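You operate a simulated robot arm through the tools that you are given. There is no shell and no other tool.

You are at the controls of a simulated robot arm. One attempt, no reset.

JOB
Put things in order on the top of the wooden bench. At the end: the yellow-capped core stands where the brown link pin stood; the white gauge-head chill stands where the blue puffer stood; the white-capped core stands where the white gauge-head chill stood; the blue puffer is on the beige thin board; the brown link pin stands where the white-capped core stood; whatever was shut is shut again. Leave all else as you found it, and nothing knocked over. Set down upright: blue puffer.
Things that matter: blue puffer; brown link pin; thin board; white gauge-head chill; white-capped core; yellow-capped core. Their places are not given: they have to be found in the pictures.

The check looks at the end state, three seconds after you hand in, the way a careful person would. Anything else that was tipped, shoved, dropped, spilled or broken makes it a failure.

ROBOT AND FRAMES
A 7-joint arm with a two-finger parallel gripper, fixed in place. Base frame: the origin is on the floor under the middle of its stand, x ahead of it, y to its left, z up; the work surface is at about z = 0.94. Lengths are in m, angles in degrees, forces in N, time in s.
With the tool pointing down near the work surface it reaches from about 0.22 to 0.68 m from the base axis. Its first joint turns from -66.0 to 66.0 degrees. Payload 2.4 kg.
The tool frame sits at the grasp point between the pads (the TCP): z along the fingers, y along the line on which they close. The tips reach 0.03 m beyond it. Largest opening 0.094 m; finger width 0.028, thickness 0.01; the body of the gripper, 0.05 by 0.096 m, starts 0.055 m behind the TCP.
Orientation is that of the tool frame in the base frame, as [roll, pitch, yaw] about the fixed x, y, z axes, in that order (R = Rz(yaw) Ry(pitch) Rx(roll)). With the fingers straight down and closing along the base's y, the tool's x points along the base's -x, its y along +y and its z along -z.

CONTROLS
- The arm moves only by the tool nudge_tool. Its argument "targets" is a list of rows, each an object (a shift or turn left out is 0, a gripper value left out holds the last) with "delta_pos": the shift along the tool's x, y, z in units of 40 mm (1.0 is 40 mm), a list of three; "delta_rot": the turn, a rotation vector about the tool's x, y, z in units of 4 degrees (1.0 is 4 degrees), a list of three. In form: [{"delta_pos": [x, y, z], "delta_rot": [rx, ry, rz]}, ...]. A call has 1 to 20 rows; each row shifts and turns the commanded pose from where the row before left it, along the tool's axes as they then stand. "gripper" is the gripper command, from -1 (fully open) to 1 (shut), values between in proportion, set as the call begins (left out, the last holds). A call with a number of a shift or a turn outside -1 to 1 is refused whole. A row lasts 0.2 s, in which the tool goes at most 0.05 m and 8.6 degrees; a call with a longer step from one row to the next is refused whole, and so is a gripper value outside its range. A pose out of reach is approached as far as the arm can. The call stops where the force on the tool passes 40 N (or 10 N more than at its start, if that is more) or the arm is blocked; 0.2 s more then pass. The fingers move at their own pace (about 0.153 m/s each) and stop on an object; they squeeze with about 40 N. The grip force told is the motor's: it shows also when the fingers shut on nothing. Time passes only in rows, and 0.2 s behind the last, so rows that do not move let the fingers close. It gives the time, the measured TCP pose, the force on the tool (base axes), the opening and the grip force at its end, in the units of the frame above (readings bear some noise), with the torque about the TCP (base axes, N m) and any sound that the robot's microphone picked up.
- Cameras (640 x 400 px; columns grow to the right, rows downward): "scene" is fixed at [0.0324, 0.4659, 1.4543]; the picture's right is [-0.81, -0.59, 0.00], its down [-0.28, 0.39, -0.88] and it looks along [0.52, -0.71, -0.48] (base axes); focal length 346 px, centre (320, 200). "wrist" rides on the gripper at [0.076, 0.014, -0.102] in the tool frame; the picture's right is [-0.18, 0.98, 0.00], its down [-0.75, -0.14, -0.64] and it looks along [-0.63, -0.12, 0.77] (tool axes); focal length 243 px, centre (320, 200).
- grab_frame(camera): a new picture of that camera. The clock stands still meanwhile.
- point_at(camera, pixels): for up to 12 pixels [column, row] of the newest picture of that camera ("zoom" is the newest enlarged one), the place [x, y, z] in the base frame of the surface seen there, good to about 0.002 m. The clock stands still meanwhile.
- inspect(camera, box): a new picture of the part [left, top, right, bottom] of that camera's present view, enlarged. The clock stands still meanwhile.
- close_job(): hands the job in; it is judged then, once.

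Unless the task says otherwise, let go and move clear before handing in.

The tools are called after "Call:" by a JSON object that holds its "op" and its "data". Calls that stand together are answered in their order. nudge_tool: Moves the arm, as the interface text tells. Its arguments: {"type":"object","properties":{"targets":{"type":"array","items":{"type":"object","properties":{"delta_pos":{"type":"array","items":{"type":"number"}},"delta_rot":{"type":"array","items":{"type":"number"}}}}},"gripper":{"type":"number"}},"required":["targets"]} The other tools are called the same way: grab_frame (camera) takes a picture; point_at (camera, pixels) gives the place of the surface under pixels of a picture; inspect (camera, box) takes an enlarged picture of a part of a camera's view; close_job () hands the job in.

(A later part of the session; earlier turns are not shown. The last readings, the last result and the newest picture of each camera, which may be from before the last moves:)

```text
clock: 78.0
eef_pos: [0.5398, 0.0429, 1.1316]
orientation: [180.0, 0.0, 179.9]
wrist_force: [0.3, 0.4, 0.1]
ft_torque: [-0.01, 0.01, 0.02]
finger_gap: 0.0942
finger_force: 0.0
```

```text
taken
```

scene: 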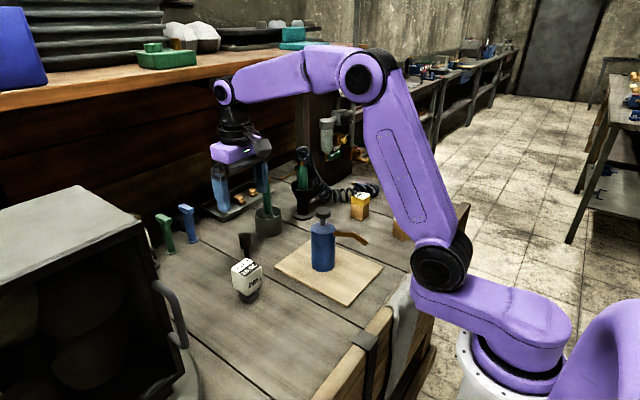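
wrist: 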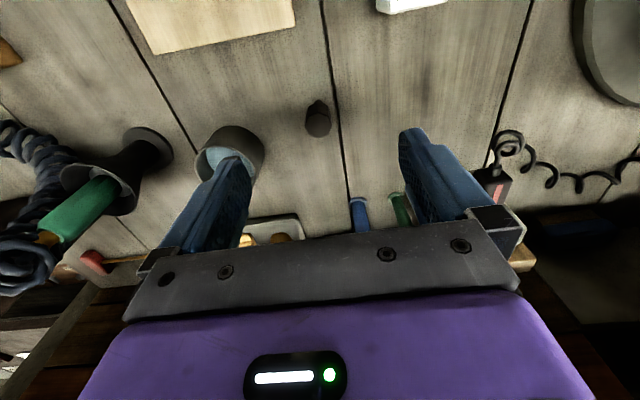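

Call:
{"op": "inspect", "data": {"camera": "wrist", "box": [285, 85, 355, 150]}}

Call:
{"op": "point_at", "data": {"camera": "zoom", "pixels": [[305, 230], [275, 230], [340, 230], [310, 180], [310, 270], [310, 150], [325, 115], [325, 100], [290, 200], [330, 260]]}}

Call:
{"op": "inspect", "data": {"camera": "scene", "box": [225, 220, 275, 270]}}

Call:
{"op": "point_at", "data": {"camera": "scene", "pixels": [[241, 243], [245, 236], [250, 243], [246, 249], [246, 256], [247, 258]]}}

```text
6.15 times, centred on (320, 118) of wrist
```

zoom: 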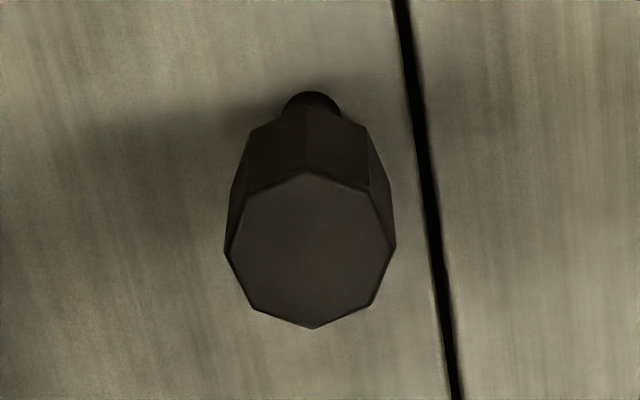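

```text
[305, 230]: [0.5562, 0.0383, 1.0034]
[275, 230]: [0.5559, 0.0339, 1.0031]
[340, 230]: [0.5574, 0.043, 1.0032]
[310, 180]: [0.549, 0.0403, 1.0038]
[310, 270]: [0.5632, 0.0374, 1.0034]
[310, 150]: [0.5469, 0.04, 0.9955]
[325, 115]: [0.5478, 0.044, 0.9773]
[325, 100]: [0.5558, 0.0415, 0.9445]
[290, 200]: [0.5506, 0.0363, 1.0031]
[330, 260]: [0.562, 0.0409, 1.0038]
```

```text
8.00 times, centred on (250, 245) of scene
```

zoom: 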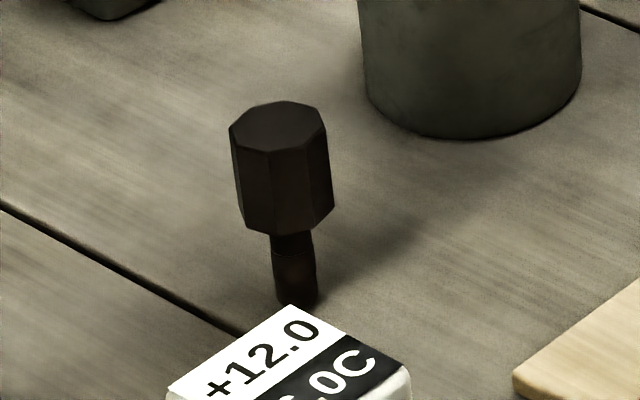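

```text
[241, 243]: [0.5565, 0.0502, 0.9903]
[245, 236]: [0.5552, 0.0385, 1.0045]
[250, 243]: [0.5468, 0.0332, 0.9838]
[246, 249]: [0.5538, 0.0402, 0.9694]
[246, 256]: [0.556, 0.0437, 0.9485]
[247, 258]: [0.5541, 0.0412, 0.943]
```

The pin has an octagonal head (≈0.025 across, z 0.970–1.0035) on a thin shank, centred at about (0.559, 0.0385), with corners facing the fingers. I'll move over it, turn by −14.5° about the tool axis to meet the flats, narrow the opening, and descend partway.

Call:
{"op": "nudge_tool", "data": {"targets": [{"delta_pos": [-0.23, -0.05, 0]}, {"delta_pos": [-0.2325, -0.05, 0]}, {"delta_rot": [0, 0, -0.906]}, {"delta_rot": [0, 0, -0.906]}, {"delta_rot": [0, 0, -0.906]}, {"delta_rot": [0, 0, -0.906]}, {"delta_pos": [0, 0, 0.7]}, {"delta_pos": [0, 0, 0.7]}, {"delta_pos": [0, 0, 0.5]}, {}], "gripper": -0.3}}

Call:
{"op": "inspect", "data": {"camera": "wrist", "box": [230, 80, 410, 200]}}

Call:
{"op": "inspect", "data": {"camera": "scene", "box": [205, 180, 305, 270]}}

```text
clock: 80.2
eef_pos: [0.5595, 0.0384, 1.057]
orientation: [-180.0, 0.0, -165.4]
wrist_force: [-0.7, 0.6, 0.2]
ft_torque: [-0.03, 0.01, -0.02]
finger_gap: 0.061
finger_force: 0.0
```

```text
3.33 times, centred on (320, 140) of wrist
```

zoom: 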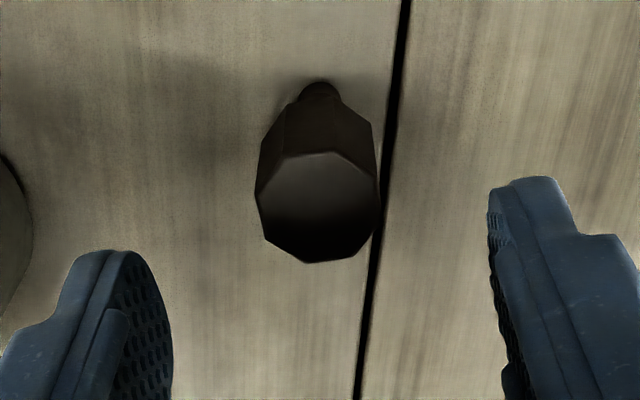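

```text
4.44 times, centred on (255, 225) of scene
```

zoom: 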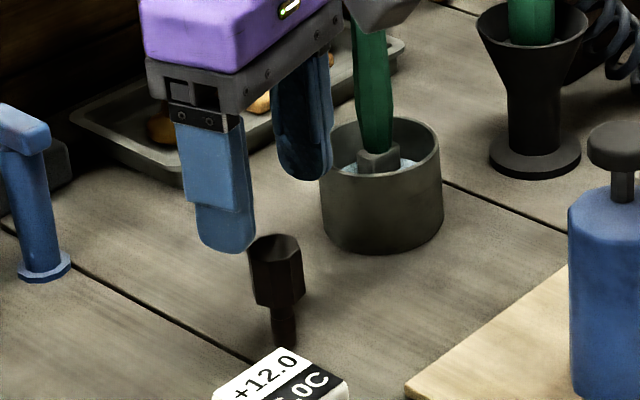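

The head is centred within 1 mm and its flats now face the pads. I'll descend to TCP z≈0.988 and check.

Call:
{"op": "nudge_tool", "data": {"targets": [{"delta_pos": [0, -0.02, 0.5]}, {"delta_pos": [0, 0, 0.5]}, {"delta_pos": [0, 0, 0.45]}, {"delta_pos": [0, 0, 0.28]}, {}], "gripper": -0.3}}

Call:
{"op": "inspect", "data": {"camera": "wrist", "box": [200, 80, 440, 240]}}

Call:
{"op": "inspect", "data": {"camera": "scene", "box": [205, 180, 305, 270]}}

```text
clock: 81.4
eef_pos: [0.5596, 0.0354, 0.9871]
orientation: [-180.0, 0.2, -165.5]
wrist_force: [0.6, 0.3, 0.2]
ft_torque: [-0.02, 0.01, -0.01]
finger_gap: 0.0609
finger_force: 0.1
```

```text
2.50 times, centred on (320, 160) of wrist
```

zoom: 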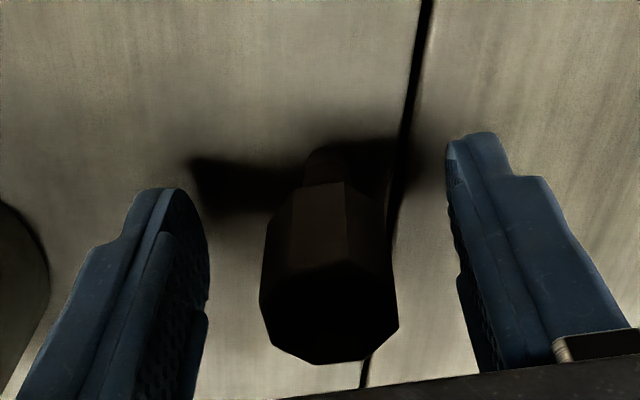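

```text
4.44 times, centred on (255, 225) of scene
```

zoom: 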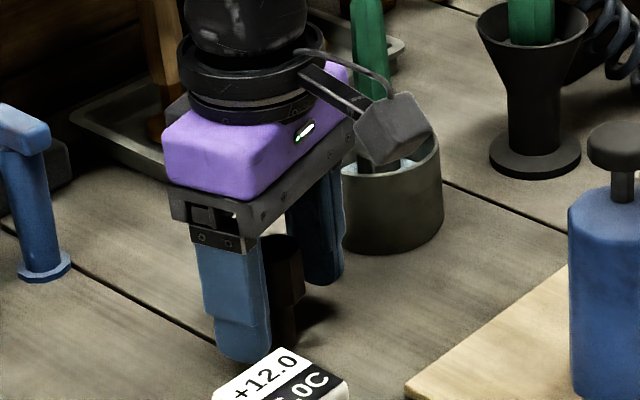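

The pin is about 2 mm off toward the right finger. I'll trim that so both pads touch together, then close.

Call:
{"op": "nudge_tool", "data": {"targets": [{"delta_pos": [0.04, 0.045, 0]}, {}, {}], "gripper": -0.3}}

Call:
{"op": "inspect", "data": {"camera": "wrist", "box": [200, 80, 440, 240]}}

```text
clock: 82.2
eef_pos: [0.5581, 0.0376, 0.9876]
orientation: [-180.0, 0.0, -165.5]
wrist_force: [-0.2, -0.3, 0.3]
ft_torque: [0.03, 0.02, 0.0]
finger_gap: 0.061
finger_force: 0.1
```

```text
2.50 times, centred on (320, 160) of wrist
```

zoom: 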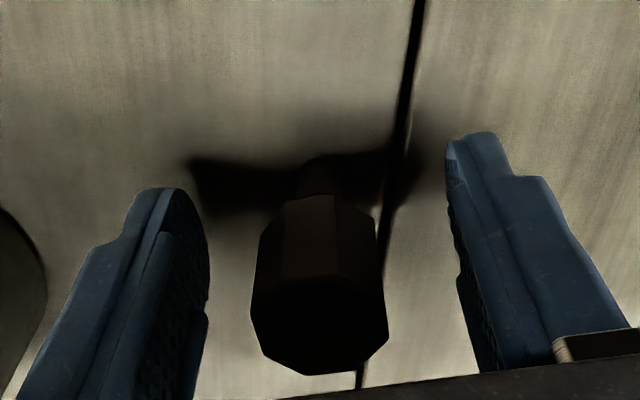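

The pin's head is now centred (320,325 in the zoom). I'll close and lift a few millimetres.

Call:
{"op": "nudge_tool", "data": {"targets": [{}, {}, {}, {}], "gripper": 1}}

Call:
{"op": "nudge_tool", "data": {"targets": [{"delta_pos": [0, 0, -0.02]}, {"delta_pos": [0, 0, -0.04]}, {"delta_pos": [0, 0, -0.06]}, {"delta_pos": [0, 0, -0.06]}, {"delta_pos": [0, 0, -0.04]}, {}]}}

Call:
{"op": "inspect", "data": {"camera": "wrist", "box": [200, 80, 440, 240]}}

Call:
{"op": "inspect", "data": {"camera": "scene", "box": [205, 180, 305, 270]}}

```text
clock: 83.2
eef_pos: [0.5581, 0.0372, 0.9878]
orientation: [-179.9, 0.1, -165.5]
wrist_force: [-0.4, -0.6, 0.5]
ft_torque: [-0.02, 0.0, -0.01]
finger_gap: 0.0253
finger_force: 40.3
```

```text
clock: 84.6
eef_pos: [0.5574, 0.0405, 0.997]
orientation: [179.9, 0.1, -165.5]
wrist_force: [1.2, -0.9, 0.0]
ft_torque: [-0.01, -0.01, 0.01]
finger_gap: 0.0252
finger_force: 40.0
```

```text
2.50 times, centred on (320, 160) of wrist
```

zoom: 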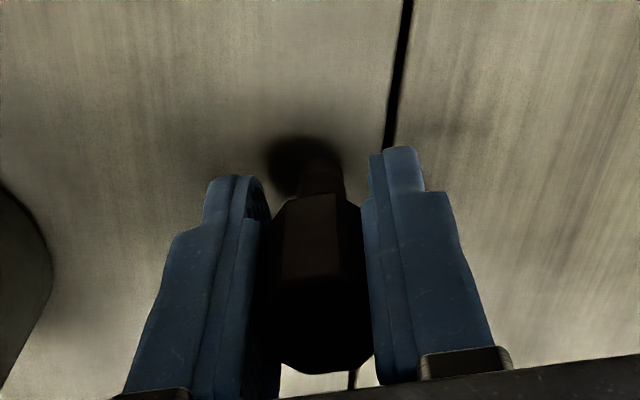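

```text
4.44 times, centred on (255, 225) of scene
```

zoom: 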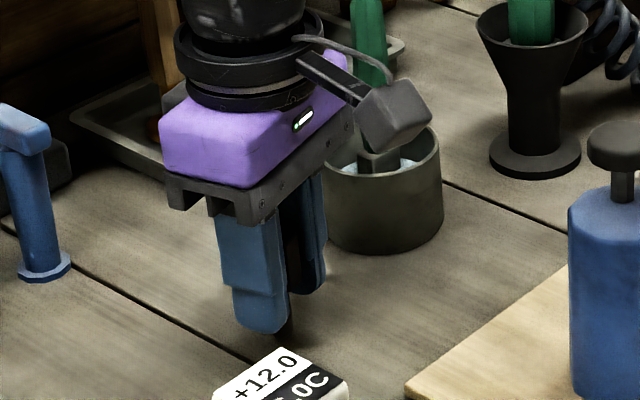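

The pin is held by its flats (0.0252 m) and free of the bench. I'll raise it to z≈1.16, then carry it over to the white core's old place.

Call:
{"op": "nudge_tool", "data": {"targets": [{"delta_pos": [0, 0, -0.1]}, {"delta_pos": [0, 0, -0.2]}, {"delta_pos": [0, 0, -0.4]}, {"delta_pos": [0, 0, -0.5]}, {"delta_pos": [0, 0, -0.5]}, {"delta_pos": [0, 0, -0.5]}, {"delta_pos": [0, 0, -0.5]}, {"delta_pos": [0, 0, -0.5]}, {"delta_pos": [0, 0, -0.4]}, {"delta_pos": [0, 0, -0.3]}, {"delta_pos": [0, 0, -0.18]}, {}]}}

Call:
{"op": "nudge_tool", "data": {"targets": [{"delta_pos": [0.0539, -0.0843, 0]}, {"delta_pos": [0.1348, -0.2106, 0]}, {"delta_pos": [0.2156, -0.337, 0]}, {"delta_pos": [0.2965, -0.4634, 0]}, {"delta_pos": [0.3351, -0.5238, 0]}, {"delta_pos": [0.3351, -0.5238, 0]}, {"delta_pos": [0.3351, -0.5238, 0]}, {"delta_pos": [0.3351, -0.5238, 0]}, {"delta_pos": [0.3351, -0.5238, 0]}, {"delta_pos": [0.3351, -0.5238, 0]}, {"delta_pos": [0.2965, -0.4634, 0]}, {"delta_pos": [0.2156, -0.337, 0]}, {"delta_pos": [0.1348, -0.2106, 0]}, {"delta_pos": [0.0539, -0.0843, 0]}]}}

Call:
{"op": "grab_frame", "data": {"camera": "scene"}}

Call:
{"op": "grab_frame", "data": {"camera": "wrist"}}

```text
clock: 87.2
eef_pos: [0.556, 0.0397, 1.1609]
orientation: [-180.0, 0.1, -165.5]
wrist_force: [0.3, -0.4, -0.8]
ft_torque: [0.0, -0.01, -0.01]
finger_gap: 0.025
finger_force: 40.1
```

```text
clock: 90.2
eef_pos: [0.4774, -0.2018, 1.1591]
orientation: [180.0, 0.1, -165.5]
wrist_force: [0.3, -0.3, 0.3]
ft_torque: [-0.04, 0.0, 0.02]
finger_gap: 0.0251
finger_force: 40.1
```

```text
taken
```

scene: 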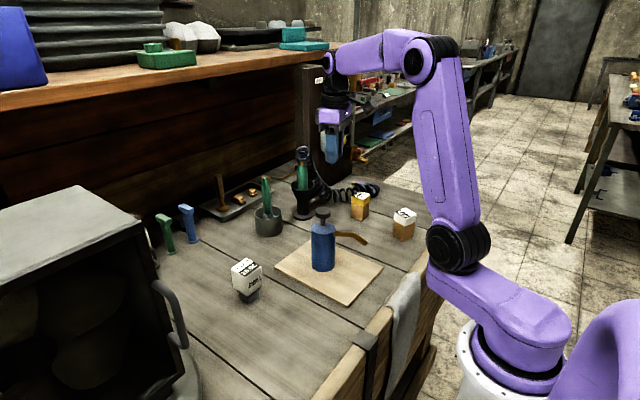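

```text
taken
```

wrist: 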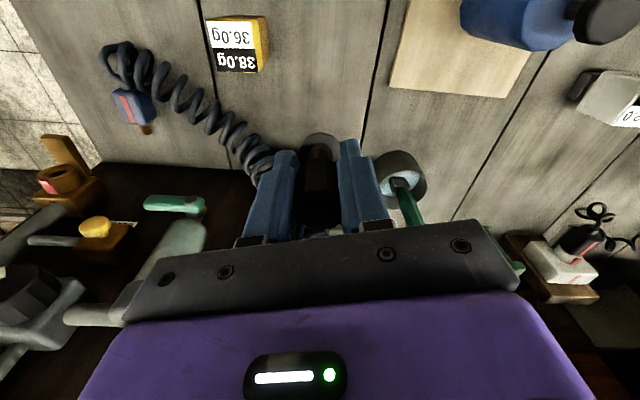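

All is intact and the grip is steady. Next is the second half of the carry.

Call:
{"op": "nudge_tool", "data": {"targets": [{"delta_pos": [0.0539, -0.0843, 0]}, {"delta_pos": [0.1348, -0.2106, 0]}, {"delta_pos": [0.2156, -0.337, 0]}, {"delta_pos": [0.2965, -0.4634, 0]}, {"delta_pos": [0.3351, -0.5238, 0]}, {"delta_pos": [0.3351, -0.5238, 0]}, {"delta_pos": [0.3351, -0.5238, 0]}, {"delta_pos": [0.3351, -0.5238, 0]}, {"delta_pos": [0.3351, -0.5238, 0]}, {"delta_pos": [0.3351, -0.5238, 0]}, {"delta_pos": [0.2965, -0.4634, 0]}, {"delta_pos": [0.2156, -0.337, 0]}, {"delta_pos": [0.1348, -0.2106, 0]}, {"delta_pos": [0.0539, -0.0843, 0]}, {}, {}]}}

Call:
{"op": "grab_frame", "data": {"camera": "wrist"}}

Call:
{"op": "nudge_tool", "data": {"targets": [{}]}}

```text
clock: 93.6
eef_pos: [0.3986, -0.4434, 1.1593]
orientation: [-180.0, -0.1, -165.5]
wrist_force: [0.4, 0.4, 0.0]
ft_torque: [0.0, 0.0, -0.01]
finger_gap: 0.0251
finger_force: 40.1
```

```text
taken
```

wrist: 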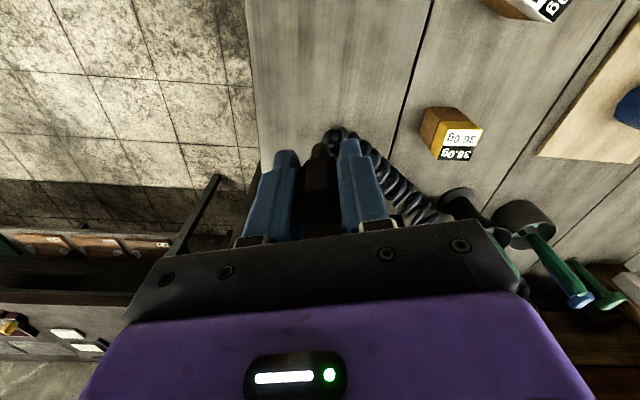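

```text
clock: 94.0
eef_pos: [0.3987, -0.4433, 1.1582]
orientation: [-180.0, 0.0, -165.5]
wrist_force: [0.0, 0.4, -0.4]
ft_torque: [-0.03, -0.02, -0.02]
finger_gap: 0.0251
finger_force: 39.7
```

I'm over the white core's old place (0.399, −0.443). I'll trim 1 mm and lower to about 4 mm above touchdown.

Call:
{"op": "nudge_tool", "data": {"targets": [{"delta_pos": [-0.03, 0, 0.1]}, {"delta_pos": [0, 0, 0.2]}, {"delta_pos": [0, 0, 0.4]}, {"delta_pos": [0, 0, 0.5]}, {"delta_pos": [0, 0, 0.5]}, {"delta_pos": [0, 0, 0.5]}, {"delta_pos": [0, 0, 0.5]}, {"delta_pos": [0, 0, 0.5]}, {"delta_pos": [0, 0, 0.4]}, {"delta_pos": [0, 0, 0.3]}, {"delta_pos": [0, 0, 0.2]}, {"delta_pos": [0, 0, 0.1]}, {}]}}

Call:
{"op": "inspect", "data": {"camera": "scene", "box": [350, 140, 450, 230]}}

Call:
{"op": "inspect", "data": {"camera": "wrist", "box": [200, 80, 440, 240]}}

```text
clock: 96.8
eef_pos: [0.4007, -0.4431, 0.9924]
orientation: [179.9, 0.0, -165.4]
wrist_force: [-0.7, 0.0, 0.2]
ft_torque: [0.0, -0.02, -0.02]
finger_gap: 0.025
finger_force: 40.6
```

```text
4.44 times, centred on (400, 185) of scene
```

zoom: 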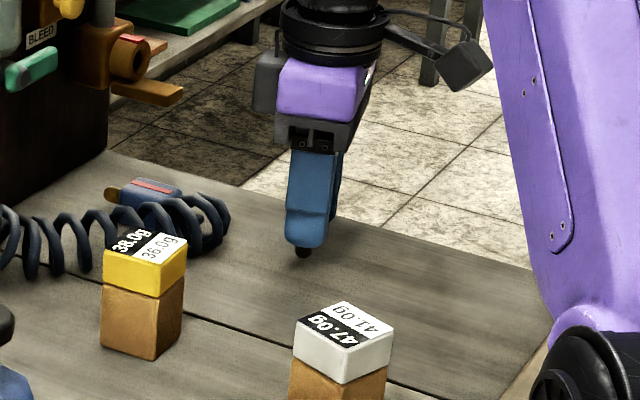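

```text
2.50 times, centred on (320, 160) of wrist
```

zoom: 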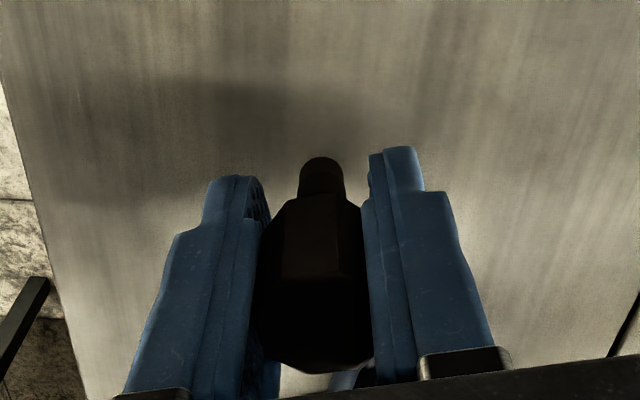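

It hangs straight over the spot. I'll make small lowering steps to contact.

Call:
{"op": "nudge_tool", "data": {"targets": [{"delta_pos": [0, 0, 0.05]}, {"delta_pos": [0, 0, 0.03]}, {}]}}

Call:
{"op": "nudge_tool", "data": {"targets": [{"delta_pos": [0, 0, 0.015]}, {}]}}

Call:
{"op": "nudge_tool", "data": {"targets": [{"delta_pos": [0, 0, 0.015]}, {}]}}

```text
clock: 97.6
eef_pos: [0.4003, -0.4434, 0.9892]
orientation: [179.9, 0.0, -165.5]
wrist_force: [0.1, -0.5, -0.2]
ft_torque: [0.0, -0.01, -0.01]
finger_gap: 0.0251
finger_force: 40.1
```

```text
clock: 98.2
eef_pos: [0.4007, -0.4429, 0.9885]
orientation: [-180.0, 0.1, -165.5]
wrist_force: [-0.2, 0.2, -0.8]
ft_torque: [0.02, -0.01, -0.02]
finger_gap: 0.0255
finger_force: 40.1
```

```text
clock: 98.8
eef_pos: [0.4008, -0.4426, 0.9874]
orientation: [179.9, 0.0, -165.6]
wrist_force: [0.5, -0.9, 0.1]
ft_torque: [0.0, -0.02, 0.0]
finger_gap: 0.0248
finger_force: 40.0
```

No contact yet. I'll continue with half-millimetre steps.

Call:
{"op": "nudge_tool", "data": {"targets": [{"delta_pos": [0, 0, 0.012]}, {}]}}

Call:
{"op": "nudge_tool", "data": {"targets": [{"delta_pos": [0, 0, 0.012]}, {}]}}

Call:
{"op": "inspect", "data": {"camera": "scene", "box": [375, 175, 425, 215]}}

```text
clock: 99.4
eef_pos: [0.4011, -0.4428, 0.9886]
orientation: [-180.0, 0.1, -165.5]
wrist_force: [-1.6, 0.5, 5.2]
ft_torque: [0.01, 0.08, -0.01]
finger_gap: 0.0249
finger_force: 39.5
```

```text
clock: 100.0
eef_pos: [0.4002, -0.444, 0.9869]
orientation: [-179.8, 0.0, -165.5]
wrist_force: [-2.2, 2.6, 16.2]
ft_torque: [0.17, 0.05, 0.03]
finger_gap: 0.025
finger_force: 39.9
```

```text
10.00 times, centred on (400, 195) of scene
```

zoom: 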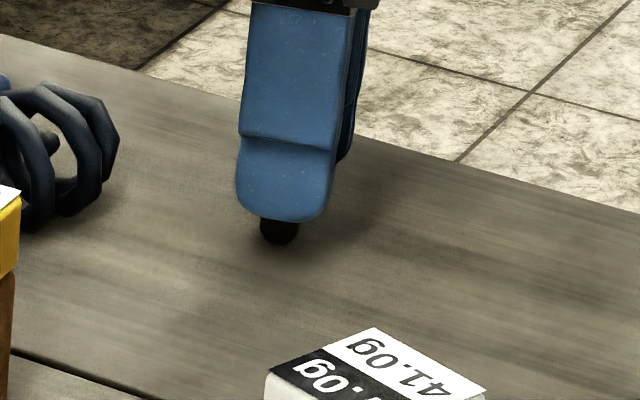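

It has touched down (16 N). I'll ease back 0.5 mm and open.

Call:
{"op": "nudge_tool", "data": {"targets": [{"delta_pos": [0, 0, -0.012]}, {}]}}

Call:
{"op": "nudge_tool", "data": {"targets": [{}, {}, {}, {}], "gripper": -0.3}}

Call:
{"op": "inspect", "data": {"camera": "wrist", "box": [200, 80, 440, 240]}}

Call:
{"op": "inspect", "data": {"camera": "scene", "box": [350, 150, 430, 215]}}

```text
clock: 100.6
eef_pos: [0.4004, -0.4437, 0.9866]
orientation: [-180.0, 0.1, -165.5]
wrist_force: [-0.8, 1.6, 13.6]
ft_torque: [0.09, -0.04, 0.03]
finger_gap: 0.025
finger_force: 39.8
```

```text
clock: 101.6
eef_pos: [0.4005, -0.4439, 0.9865]
orientation: [179.9, 0.1, -165.6]
wrist_force: [0.3, 0.7, 0.2]
ft_torque: [0.0, 0.01, 0.03]
finger_gap: 0.0609
finger_force: 0.0
```

```text
2.50 times, centred on (320, 160) of wrist
```

zoom: 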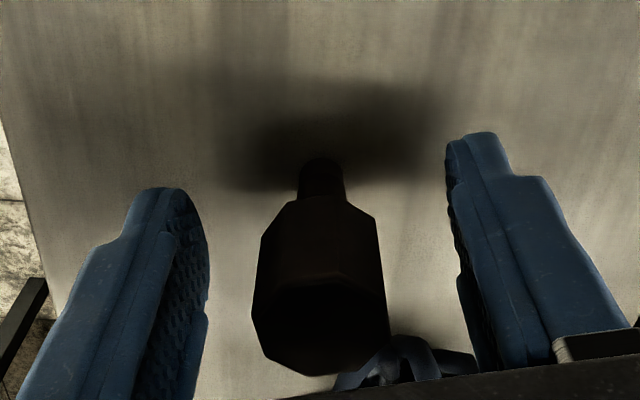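

```text
6.15 times, centred on (390, 182) of scene
```

zoom: 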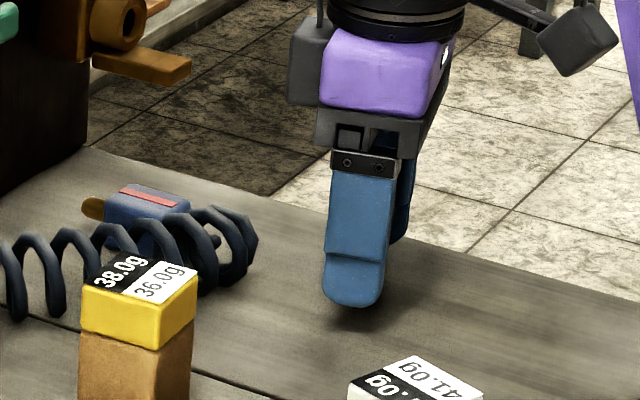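

The pin stands free on its shank. I'll rise straight up, turn back to square, and move over the yellow core.

Call:
{"op": "nudge_tool", "data": {"targets": [{"delta_pos": [0, 0, -0.3]}, {"delta_pos": [0, 0, -0.7]}, {"delta_pos": [0, 0, -1]}, {"delta_pos": [0, 0, -1]}, {"delta_pos": [0, 0, -1]}, {"delta_pos": [0, 0, -1]}, {"delta_rot": [0, 0, 0.906]}, {"delta_rot": [0, 0, 0.906]}, {"delta_rot": [0, 0, 0.906]}, {"delta_rot": [0, 0, 0.906]}, {"delta_pos": [-0.15, 0.7, 0]}, {"delta_pos": [-0.2, 0.9, 0]}, {"delta_pos": [-0.2, 0.9, 0]}, {"delta_pos": [-0.2, 0.9, 0]}, {"delta_pos": [-0.15, 0.6, 0]}, {}]}}

Call:
{"op": "grab_frame", "data": {"camera": "wrist"}}

Call:
{"op": "grab_frame", "data": {"camera": "scene"}}

```text
clock: 105.0
eef_pos: [0.4358, -0.2821, 1.1863]
orientation: [-180.0, 0.0, -180.0]
wrist_force: [-0.3, 0.1, 0.9]
ft_torque: [-0.02, 0.01, -0.03]
finger_gap: 0.0611
finger_force: 0.1
```

```text
taken
```

wrist: 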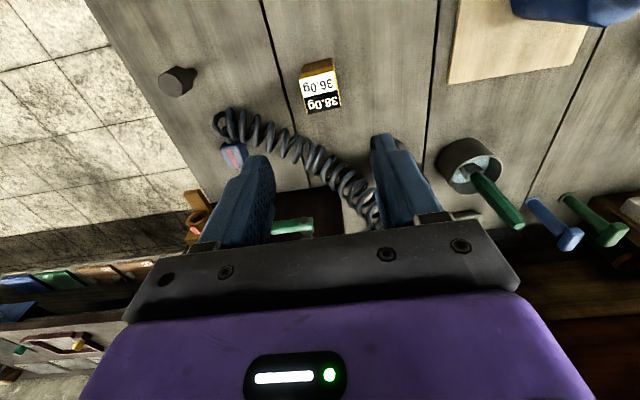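

```text
taken
```

scene: 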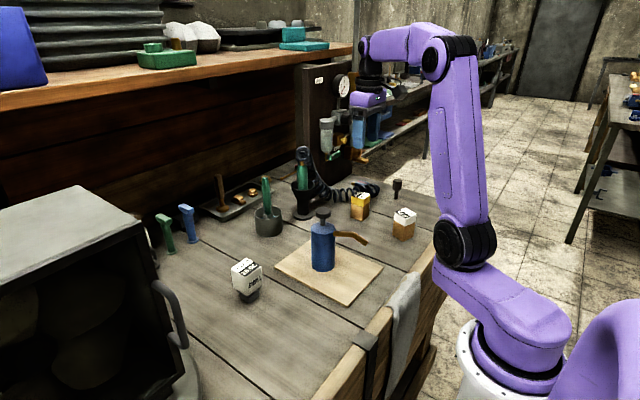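

The pin stands at (398,187) in the scene. I'll zoom on the yellow core to get its exact pose.

Call:
{"op": "inspect", "data": {"camera": "wrist", "box": [285, 50, 355, 125]}}

Call:
{"op": "point_at", "data": {"camera": "zoom", "pixels": [[300, 200], [240, 170], [400, 150], [410, 270], [270, 280], [330, 130], [250, 110], [370, 90], [215, 150], [240, 250]]}}

Call:
{"op": "inspect", "data": {"camera": "scene", "box": [335, 180, 385, 230]}}

Call:
{"op": "point_at", "data": {"camera": "zoom", "pixels": [[300, 110], [250, 150], [320, 200], [390, 170], [250, 230], [320, 280], [380, 250], [350, 290], [240, 270], [310, 330]]}}

```text
5.33 times, centred on (320, 88) of wrist
```

zoom: 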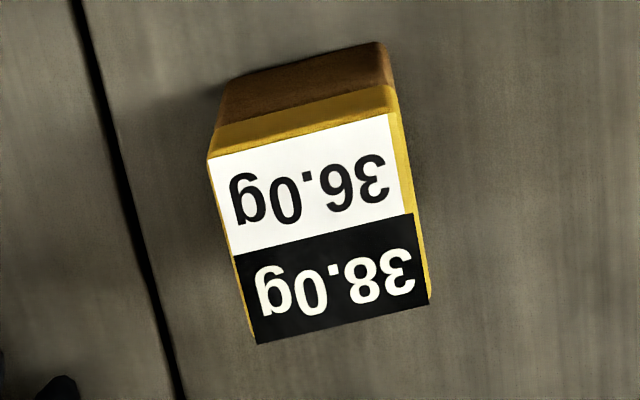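

```text
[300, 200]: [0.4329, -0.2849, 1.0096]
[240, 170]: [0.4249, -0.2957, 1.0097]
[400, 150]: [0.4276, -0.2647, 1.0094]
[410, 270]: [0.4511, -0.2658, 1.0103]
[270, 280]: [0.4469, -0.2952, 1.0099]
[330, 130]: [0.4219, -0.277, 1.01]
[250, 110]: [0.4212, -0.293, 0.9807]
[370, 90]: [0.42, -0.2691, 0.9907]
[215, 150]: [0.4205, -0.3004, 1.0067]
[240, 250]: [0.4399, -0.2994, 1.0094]
```

```text
8.00 times, centred on (360, 205) of scene
```

zoom: 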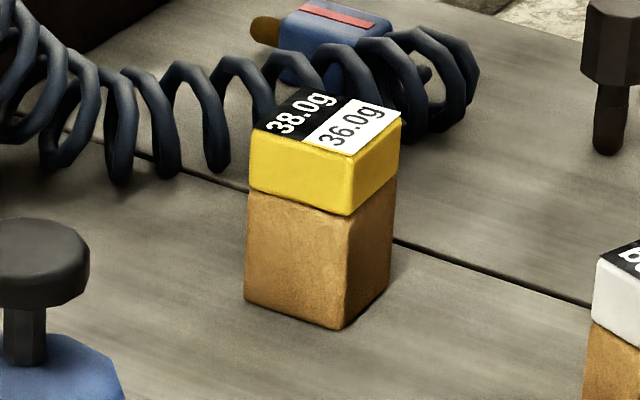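

```text
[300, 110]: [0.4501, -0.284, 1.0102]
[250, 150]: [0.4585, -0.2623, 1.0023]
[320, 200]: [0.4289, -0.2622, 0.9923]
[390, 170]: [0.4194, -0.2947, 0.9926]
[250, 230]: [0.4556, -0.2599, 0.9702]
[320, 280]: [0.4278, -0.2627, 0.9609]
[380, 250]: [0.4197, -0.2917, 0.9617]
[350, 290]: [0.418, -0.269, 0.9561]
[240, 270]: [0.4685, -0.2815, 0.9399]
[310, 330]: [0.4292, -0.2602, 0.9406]
```

The yellow core is centred at about (0.440, −0.283), turned about +3°, with its top at 1.010. I'll align, open to 0.07, and descend partway.

Call:
{"op": "nudge_tool", "data": {"targets": [{"delta_pos": [-0.107, 0, 0.3], "delta_rot": [0, 0, -0.75]}, {"delta_pos": [0, 0, 0.8]}, {"delta_pos": [0, 0, 0.9]}, {"delta_pos": [0, 0, 0.8]}, {"delta_pos": [0, 0, 0.6]}, {}], "gripper": -0.5}}

Call:
{"op": "inspect", "data": {"camera": "wrist", "box": [200, 60, 440, 220]}}

Call:
{"op": "inspect", "data": {"camera": "scene", "box": [310, 140, 410, 230]}}

```text
clock: 106.4
eef_pos: [0.4427, -0.2826, 1.0539]
orientation: [180.0, -0.1, -177.0]
wrist_force: [-0.3, 0.7, 0.0]
ft_torque: [0.01, -0.01, -0.04]
finger_gap: 0.0703
finger_force: 0.1
```

```text
2.50 times, centred on (320, 140) of wrist
```

zoom: 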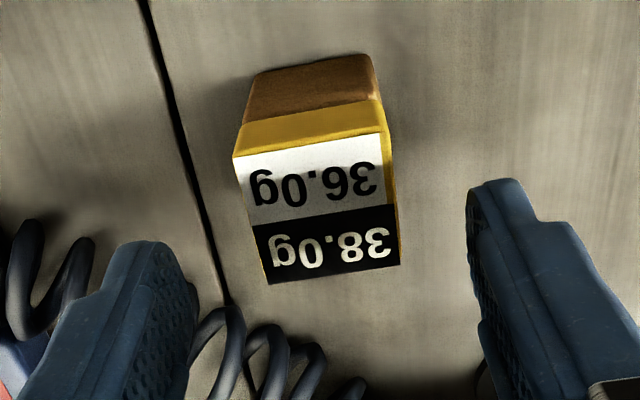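

```text
4.44 times, centred on (360, 185) of scene
```

zoom: 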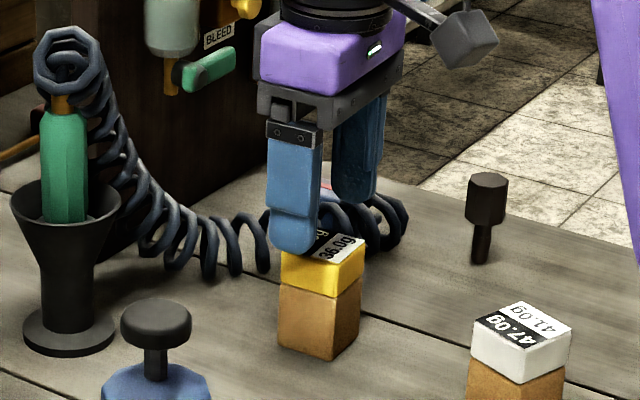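

The fingers are square to the core; it's 2 mm off along the finger width only. I'll trim and descend to TCP z≈0.977.

Call:
{"op": "nudge_tool", "data": {"targets": [{"delta_pos": [0.055, 0.01, 0.4]}, {"delta_pos": [0, 0, 0.6]}, {"delta_pos": [0, 0, 0.5]}, {"delta_pos": [0, 0, 0.35]}, {}, {}], "gripper": -0.5}}

Call:
{"op": "inspect", "data": {"camera": "wrist", "box": [200, 80, 440, 240]}}

Call:
{"op": "inspect", "data": {"camera": "scene", "box": [310, 140, 410, 230]}}

```text
clock: 107.8
eef_pos: [0.4374, -0.2831, 0.9774]
orientation: [-180.0, 0.0, -176.9]
wrist_force: [0.1, -0.4, 1.0]
ft_torque: [-0.01, 0.01, 0.0]
finger_gap: 0.0703
finger_force: 0.0
```

```text
2.50 times, centred on (320, 160) of wrist
```

zoom: 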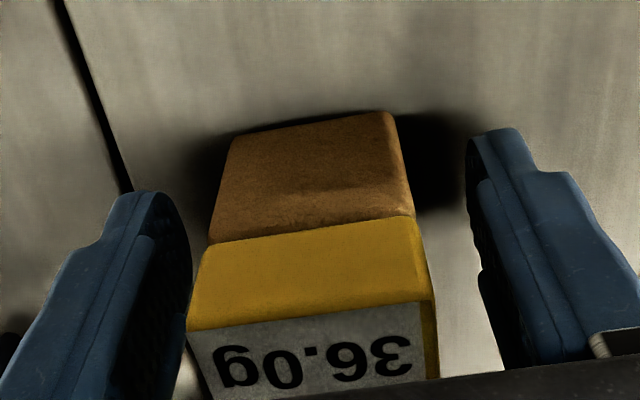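

```text
4.44 times, centred on (360, 185) of scene
```

zoom: 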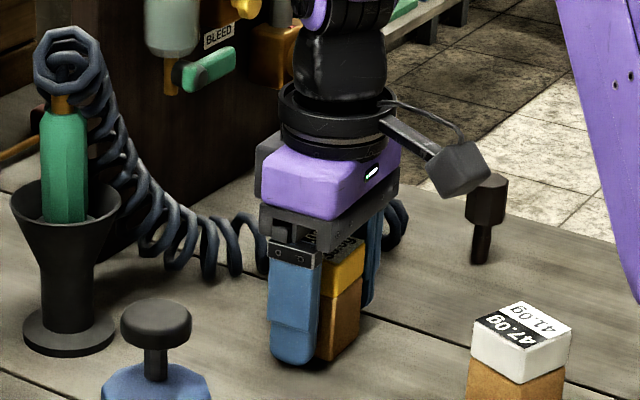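

It's centred (±0.4 mm). I'll close and lift gently.

Call:
{"op": "nudge_tool", "data": {"targets": [{}, {}, {}, {}], "gripper": 1}}

Call:
{"op": "nudge_tool", "data": {"targets": [{"delta_pos": [0, 0, -0.02]}, {"delta_pos": [0, 0, -0.04]}, {"delta_pos": [0, 0, -0.06]}, {"delta_pos": [0, 0, -0.06]}, {"delta_pos": [0, 0, -0.04]}, {}]}}

Call:
{"op": "inspect", "data": {"camera": "scene", "box": [310, 140, 410, 230]}}

```text
clock: 108.8
eef_pos: [0.4378, -0.2821, 0.9774]
orientation: [180.0, 0.1, -177.0]
wrist_force: [-0.3, -0.7, 0.0]
ft_torque: [0.01, 0.0, 0.01]
finger_gap: 0.0441
finger_force: 40.4
```

```text
clock: 110.2
eef_pos: [0.4377, -0.2834, 0.9867]
orientation: [179.9, 0.0, -177.0]
wrist_force: [-1.0, 0.2, -1.3]
ft_torque: [0.0, -0.02, 0.04]
finger_gap: 0.0442
finger_force: 40.1
```

```text
4.44 times, centred on (360, 185) of scene
```

zoom: 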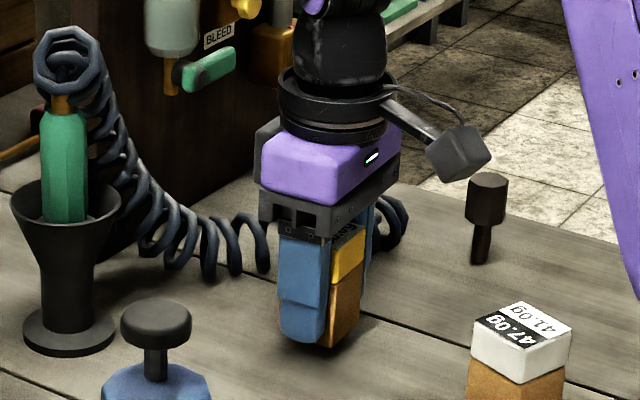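

The yellow core is up and steady. I'll raise it to z≈1.13, then carry it along a clear line to the pin's old place.

Call:
{"op": "nudge_tool", "data": {"targets": [{"delta_pos": [0, 0, -0.1]}, {"delta_pos": [0, 0, -0.2]}, {"delta_pos": [0, 0, -0.4]}, {"delta_pos": [0, 0, -0.5]}, {"delta_pos": [0, 0, -0.5]}, {"delta_pos": [0, 0, -0.5]}, {"delta_pos": [0, 0, -0.5]}, {"delta_pos": [0, 0, -0.4]}, {"delta_pos": [0, 0, -0.3]}, {"delta_pos": [0, 0, -0.2]}, {}]}}

Call:
{"op": "nudge_tool", "data": {"targets": [{"delta_pos": [-0.0393, 0.092, 0]}, {"delta_pos": [-0.0785, 0.1839, 0]}, {"delta_pos": [-0.1178, 0.2759, 0]}, {"delta_pos": [-0.157, 0.3679, 0]}, {"delta_pos": [-0.1963, 0.4599, 0]}, {"delta_pos": [-0.218, 0.5109, 0]}, {"delta_pos": [-0.218, 0.5109, 0]}, {"delta_pos": [-0.218, 0.5109, 0]}, {"delta_pos": [-0.218, 0.5109, 0]}, {"delta_pos": [-0.218, 0.5109, 0]}, {"delta_pos": [-0.218, 0.5109, 0]}, {"delta_pos": [-0.218, 0.5109, 0]}, {"delta_pos": [-0.218, 0.5109, 0]}, {"delta_pos": [-0.218, 0.5109, 0]}, {"delta_pos": [-0.218, 0.5109, 0]}, {"delta_pos": [-0.1963, 0.4599, 0]}, {"delta_pos": [-0.157, 0.3679, 0]}, {"delta_pos": [-0.1178, 0.2759, 0]}, {"delta_pos": [-0.0785, 0.1839, 0]}, {"delta_pos": [-0.0393, 0.092, 0]}]}}

Call:
{"op": "nudge_tool", "data": {"targets": [{}]}}

Call:
{"op": "grab_frame", "data": {"camera": "scene"}}

Call:
{"op": "grab_frame", "data": {"camera": "wrist"}}

```text
clock: 112.6
eef_pos: [0.4385, -0.2826, 1.129]
orientation: [-180.0, 0.1, -177.0]
wrist_force: [-0.2, -0.5, -1.0]
ft_torque: [0.01, 0.01, -0.02]
finger_gap: 0.044
finger_force: 40.7
```

```text
clock: 116.8
eef_pos: [0.5554, 0.0385, 1.1303]
orientation: [-180.0, -0.1, -176.9]
wrist_force: [1.2, -0.2, -1.1]
ft_torque: [-0.02, 0.02, -0.03]
finger_gap: 0.044
finger_force: 39.8
```

```text
clock: 117.2
eef_pos: [0.5559, 0.0382, 1.13]
orientation: [180.0, 0.0, -176.9]
wrist_force: [0.1, 0.6, -0.1]
ft_torque: [-0.03, -0.02, 0.01]
finger_gap: 0.044
finger_force: 40.1
```

```text
taken
```

scene: 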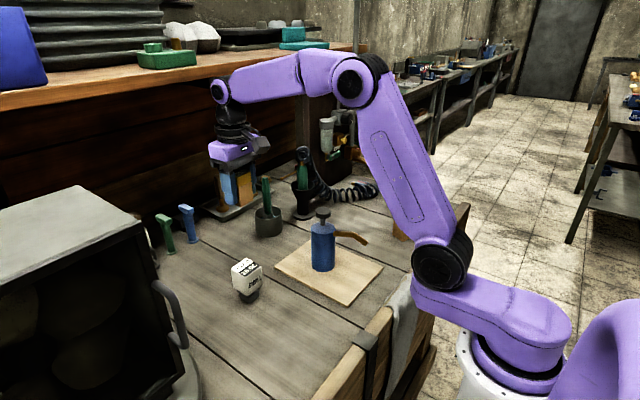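

```text
taken
```

wrist: 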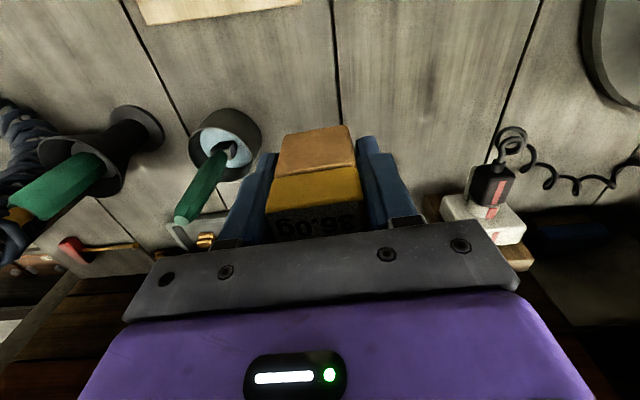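

I'm at the pin's old place. I'll lower to about 5 mm above touchdown.

Call:
{"op": "nudge_tool", "data": {"targets": [{"delta_pos": [0, 0, 0.1]}, {"delta_pos": [0, 0, 0.2]}, {"delta_pos": [0, 0, 0.4]}, {"delta_pos": [0, 0, 0.5]}, {"delta_pos": [0, 0, 0.5]}, {"delta_pos": [0, 0, 0.5]}, {"delta_pos": [0, 0, 0.5]}, {"delta_pos": [0, 0, 0.4]}, {"delta_pos": [0, 0, 0.3]}, {"delta_pos": [0, 0, 0.2]}, {"delta_pos": [0, 0, 0.1]}, {}]}}

Call:
{"op": "inspect", "data": {"camera": "scene", "box": [205, 180, 305, 270]}}

Call:
{"op": "nudge_tool", "data": {"targets": [{"delta_pos": [0, 0, 0.05]}, {"delta_pos": [0, 0, 0.04]}, {}]}}

```text
clock: 119.8
eef_pos: [0.5556, 0.0389, 0.9836]
orientation: [180.0, 0.1, -176.8]
wrist_force: [0.9, -0.3, -1.5]
ft_torque: [0.0, 0.01, 0.01]
finger_gap: 0.044
finger_force: 40.0
```

```text
4.44 times, centred on (255, 225) of scene
```

zoom: 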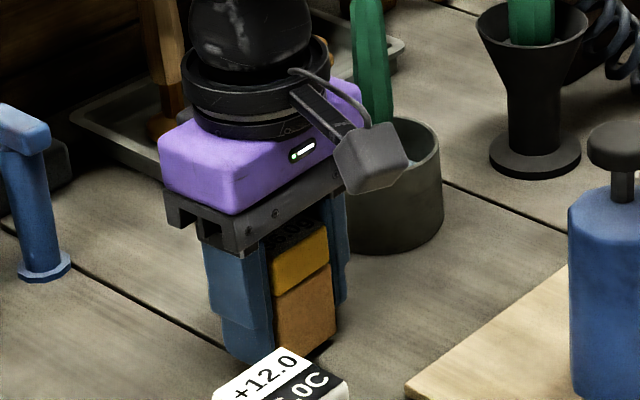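

```text
clock: 120.6
eef_pos: [0.5553, 0.0376, 0.9782]
orientation: [179.9, 0.0, -176.9]
wrist_force: [-0.9, 0.0, -1.4]
ft_torque: [0.04, -0.01, 0.0]
finger_gap: 0.0438
finger_force: 40.4
```

Still hanging at about 1 N. I'll use half-millimetre steps to contact.

Call:
{"op": "nudge_tool", "data": {"targets": [{"delta_pos": [0, 0, 0.015]}, {}]}}

Call:
{"op": "nudge_tool", "data": {"targets": [{"delta_pos": [0, 0, 0.012]}, {}]}}

Call:
{"op": "nudge_tool", "data": {"targets": [{"delta_pos": [0, 0, 0.01]}, {}]}}

```text
clock: 121.2
eef_pos: [0.5552, 0.0389, 0.977]
orientation: [180.0, 0.0, -176.9]
wrist_force: [-0.1, -0.3, -1.1]
ft_torque: [0.0, -0.03, 0.02]
finger_gap: 0.0442
finger_force: 39.6
```

```text
clock: 121.8
eef_pos: [0.5558, 0.0374, 0.9768]
orientation: [179.9, 0.0, -177.0]
wrist_force: [-1.5, 0.8, -1.5]
ft_torque: [-0.01, 0.01, 0.02]
finger_gap: 0.0443
finger_force: 40.0
```

```text
clock: 122.4
eef_pos: [0.5555, 0.0372, 0.9768]
orientation: [180.0, 0.1, -177.0]
wrist_force: [0.5, 0.2, -1.1]
ft_torque: [-0.01, 0.02, -0.01]
finger_gap: 0.0439
finger_force: 39.5
```

Call:
{"op": "nudge_tool", "data": {"targets": [{"delta_pos": [0, 0, 0.012]}, {}]}}

Call:
{"op": "nudge_tool", "data": {"targets": [{"delta_pos": [0, 0, 0.012]}, {}]}}

```text
clock: 123.0
eef_pos: [0.5545, 0.038, 0.9774]
orientation: [-180.0, 0.2, -177.0]
wrist_force: [0.8, -0.2, 7.0]
ft_torque: [-0.06, 0.15, 0.01]
finger_gap: 0.0442
finger_force: 40.0
```

```text
clock: 123.6
eef_pos: [0.5568, 0.038, 0.9783]
orientation: [180.0, 0.2, -176.9]
wrist_force: [-3.6, 0.5, 19.9]
ft_torque: [-0.06, 0.32, 0.02]
finger_gap: 0.0439
finger_force: 39.8
```

It has touched down (20 N). I'll ease back and open.

Call:
{"op": "nudge_tool", "data": {"targets": [{"delta_pos": [0, 0, -0.012]}, {}]}}

Call:
{"op": "nudge_tool", "data": {"targets": [{}, {}, {}, {}], "gripper": -0.5}}

Call:
{"op": "inspect", "data": {"camera": "wrist", "box": [200, 80, 440, 240]}}

Call:
{"op": "inspect", "data": {"camera": "scene", "box": [205, 180, 305, 270]}}

```text
clock: 124.2
eef_pos: [0.5563, 0.0384, 0.9766]
orientation: [179.9, 0.1, -176.9]
wrist_force: [0.9, 2.8, 18.4]
ft_torque: [0.01, 0.18, 0.01]
finger_gap: 0.0439
finger_force: 39.9
```

```text
clock: 125.2
eef_pos: [0.5559, 0.0386, 0.9753]
orientation: [-179.9, 0.0, -177.1]
wrist_force: [0.1, 1.3, -0.7]
ft_torque: [0.01, 0.03, 0.01]
finger_gap: 0.0704
finger_force: 0.0
```

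```text
2.50 times, centred on (320, 160) of wrist
```

zoom: 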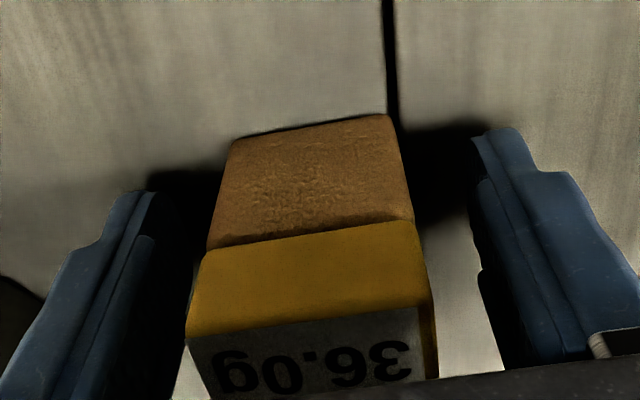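

```text
4.44 times, centred on (255, 225) of scene
```

zoom: 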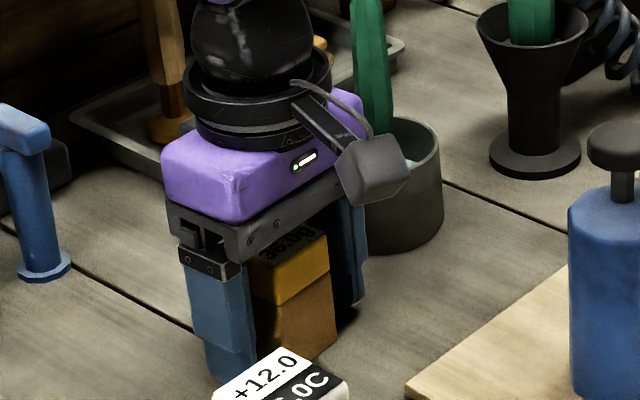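

The yellow core stands free. I'll rise straight up and move back toward the start pose to check everything.

Call:
{"op": "nudge_tool", "data": {"targets": [{"delta_pos": [0, 0, -0.3]}, {"delta_pos": [0, 0, -0.8]}, {"delta_pos": [0, 0, -1]}, {"delta_pos": [0, 0, -1]}, {"delta_pos": [0, 0, -1]}, {"delta_pos": [0, 0, -1]}, {"delta_pos": [0, 0, -1]}, {"delta_rot": [0, 0, 0.75]}, {"delta_pos": [0.7, -0.55, 0]}, {"delta_pos": [0.8, -0.6, 0]}, {"delta_pos": [0.8, -0.6, 0]}, {"delta_pos": [0.8, -0.6, 0]}, {"delta_pos": [0.8, -0.6, 0]}, {"delta_pos": [0.8, -0.6, 0]}, {"delta_pos": [0.8, -0.6, 0]}, {}], "gripper": -0.5}}

Call:
{"op": "grab_frame", "data": {"camera": "scene"}}

Call:
{"op": "grab_frame", "data": {"camera": "wrist"}}

```text
clock: 128.6
eef_pos: [0.3352, -0.1301, 1.2237]
orientation: [179.9, 0.0, -179.9]
wrist_force: [-0.4, 0.5, 0.0]
ft_torque: [0.02, 0.0, -0.02]
finger_gap: 0.0705
finger_force: 0.0
```

```text
taken
```

scene: 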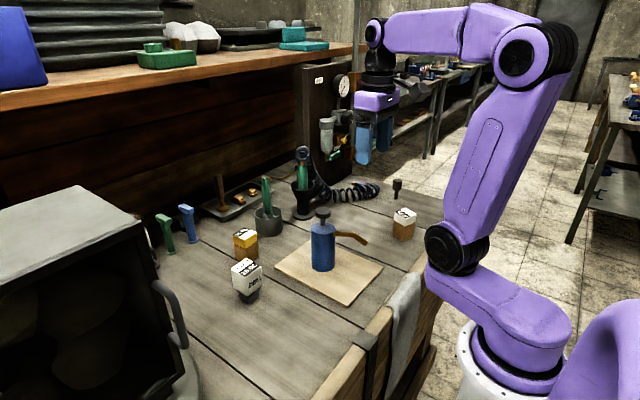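

```text
taken
```

wrist: 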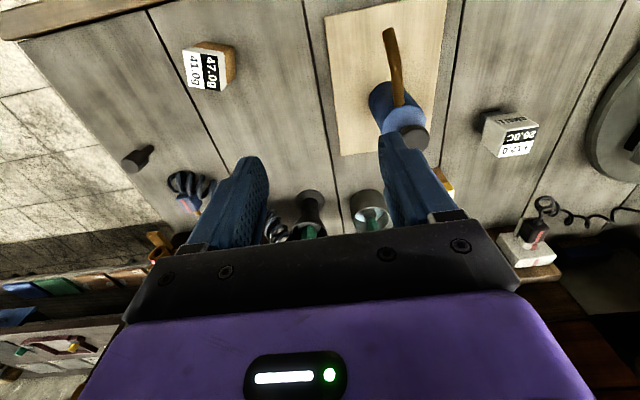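

All items are upright. Before handing in I'll measure each final place and double-check the pin's colour and the surroundings.

Call:
{"op": "inspect", "data": {"camera": "wrist", "box": [100, 120, 200, 200]}}

Call:
{"op": "inspect", "data": {"camera": "scene", "box": [370, 160, 440, 250]}}

Call:
{"op": "inspect", "data": {"camera": "scene", "box": [200, 190, 400, 320]}}

Call:
{"op": "point_at", "data": {"camera": "scene", "pixels": [[398, 182], [404, 213], [322, 213], [322, 265], [246, 233], [247, 266], [247, 298], [398, 196], [245, 255], [400, 232]]}}

Call:
{"op": "point_at", "data": {"camera": "wrist", "pixels": [[134, 161], [207, 72], [515, 140], [414, 136], [400, 105], [450, 190]]}}

```text
5.00 times, centred on (150, 160) of wrist
```

zoom: 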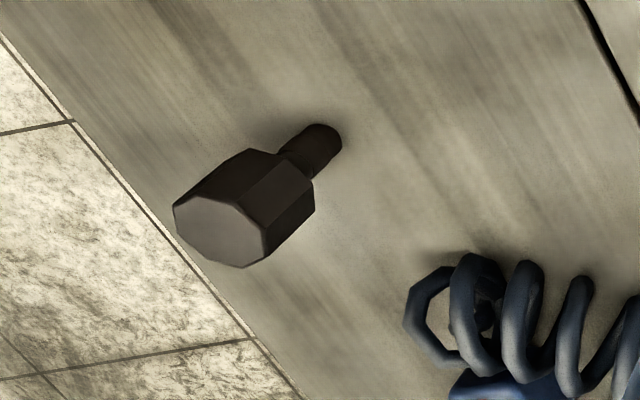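

```text
4.44 times, centred on (405, 205) of scene
```

zoom: 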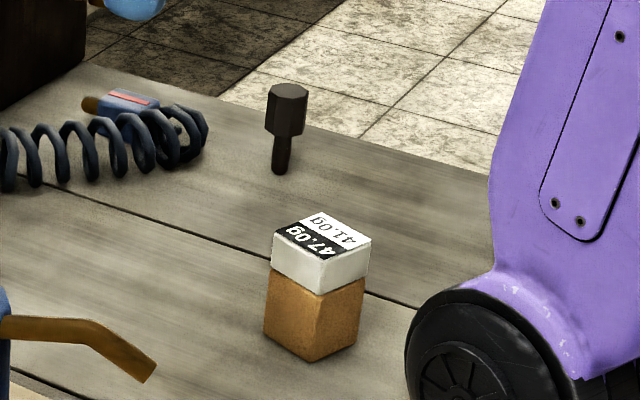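

```text
3.08 times, centred on (300, 255) of scene
```

zoom: 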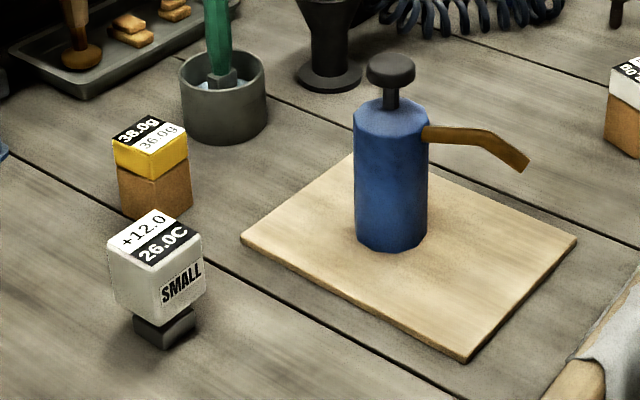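

```text
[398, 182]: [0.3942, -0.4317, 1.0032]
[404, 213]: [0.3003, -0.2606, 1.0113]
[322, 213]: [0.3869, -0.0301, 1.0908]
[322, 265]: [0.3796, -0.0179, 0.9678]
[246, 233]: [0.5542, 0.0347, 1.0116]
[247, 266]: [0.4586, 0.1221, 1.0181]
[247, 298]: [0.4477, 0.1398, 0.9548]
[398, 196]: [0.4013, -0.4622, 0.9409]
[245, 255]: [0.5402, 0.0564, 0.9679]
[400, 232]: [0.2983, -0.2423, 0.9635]
```

```text
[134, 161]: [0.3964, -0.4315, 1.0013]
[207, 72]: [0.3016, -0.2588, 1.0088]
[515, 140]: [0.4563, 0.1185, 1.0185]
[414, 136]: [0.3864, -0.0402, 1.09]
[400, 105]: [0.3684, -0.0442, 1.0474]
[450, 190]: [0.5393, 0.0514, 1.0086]
```

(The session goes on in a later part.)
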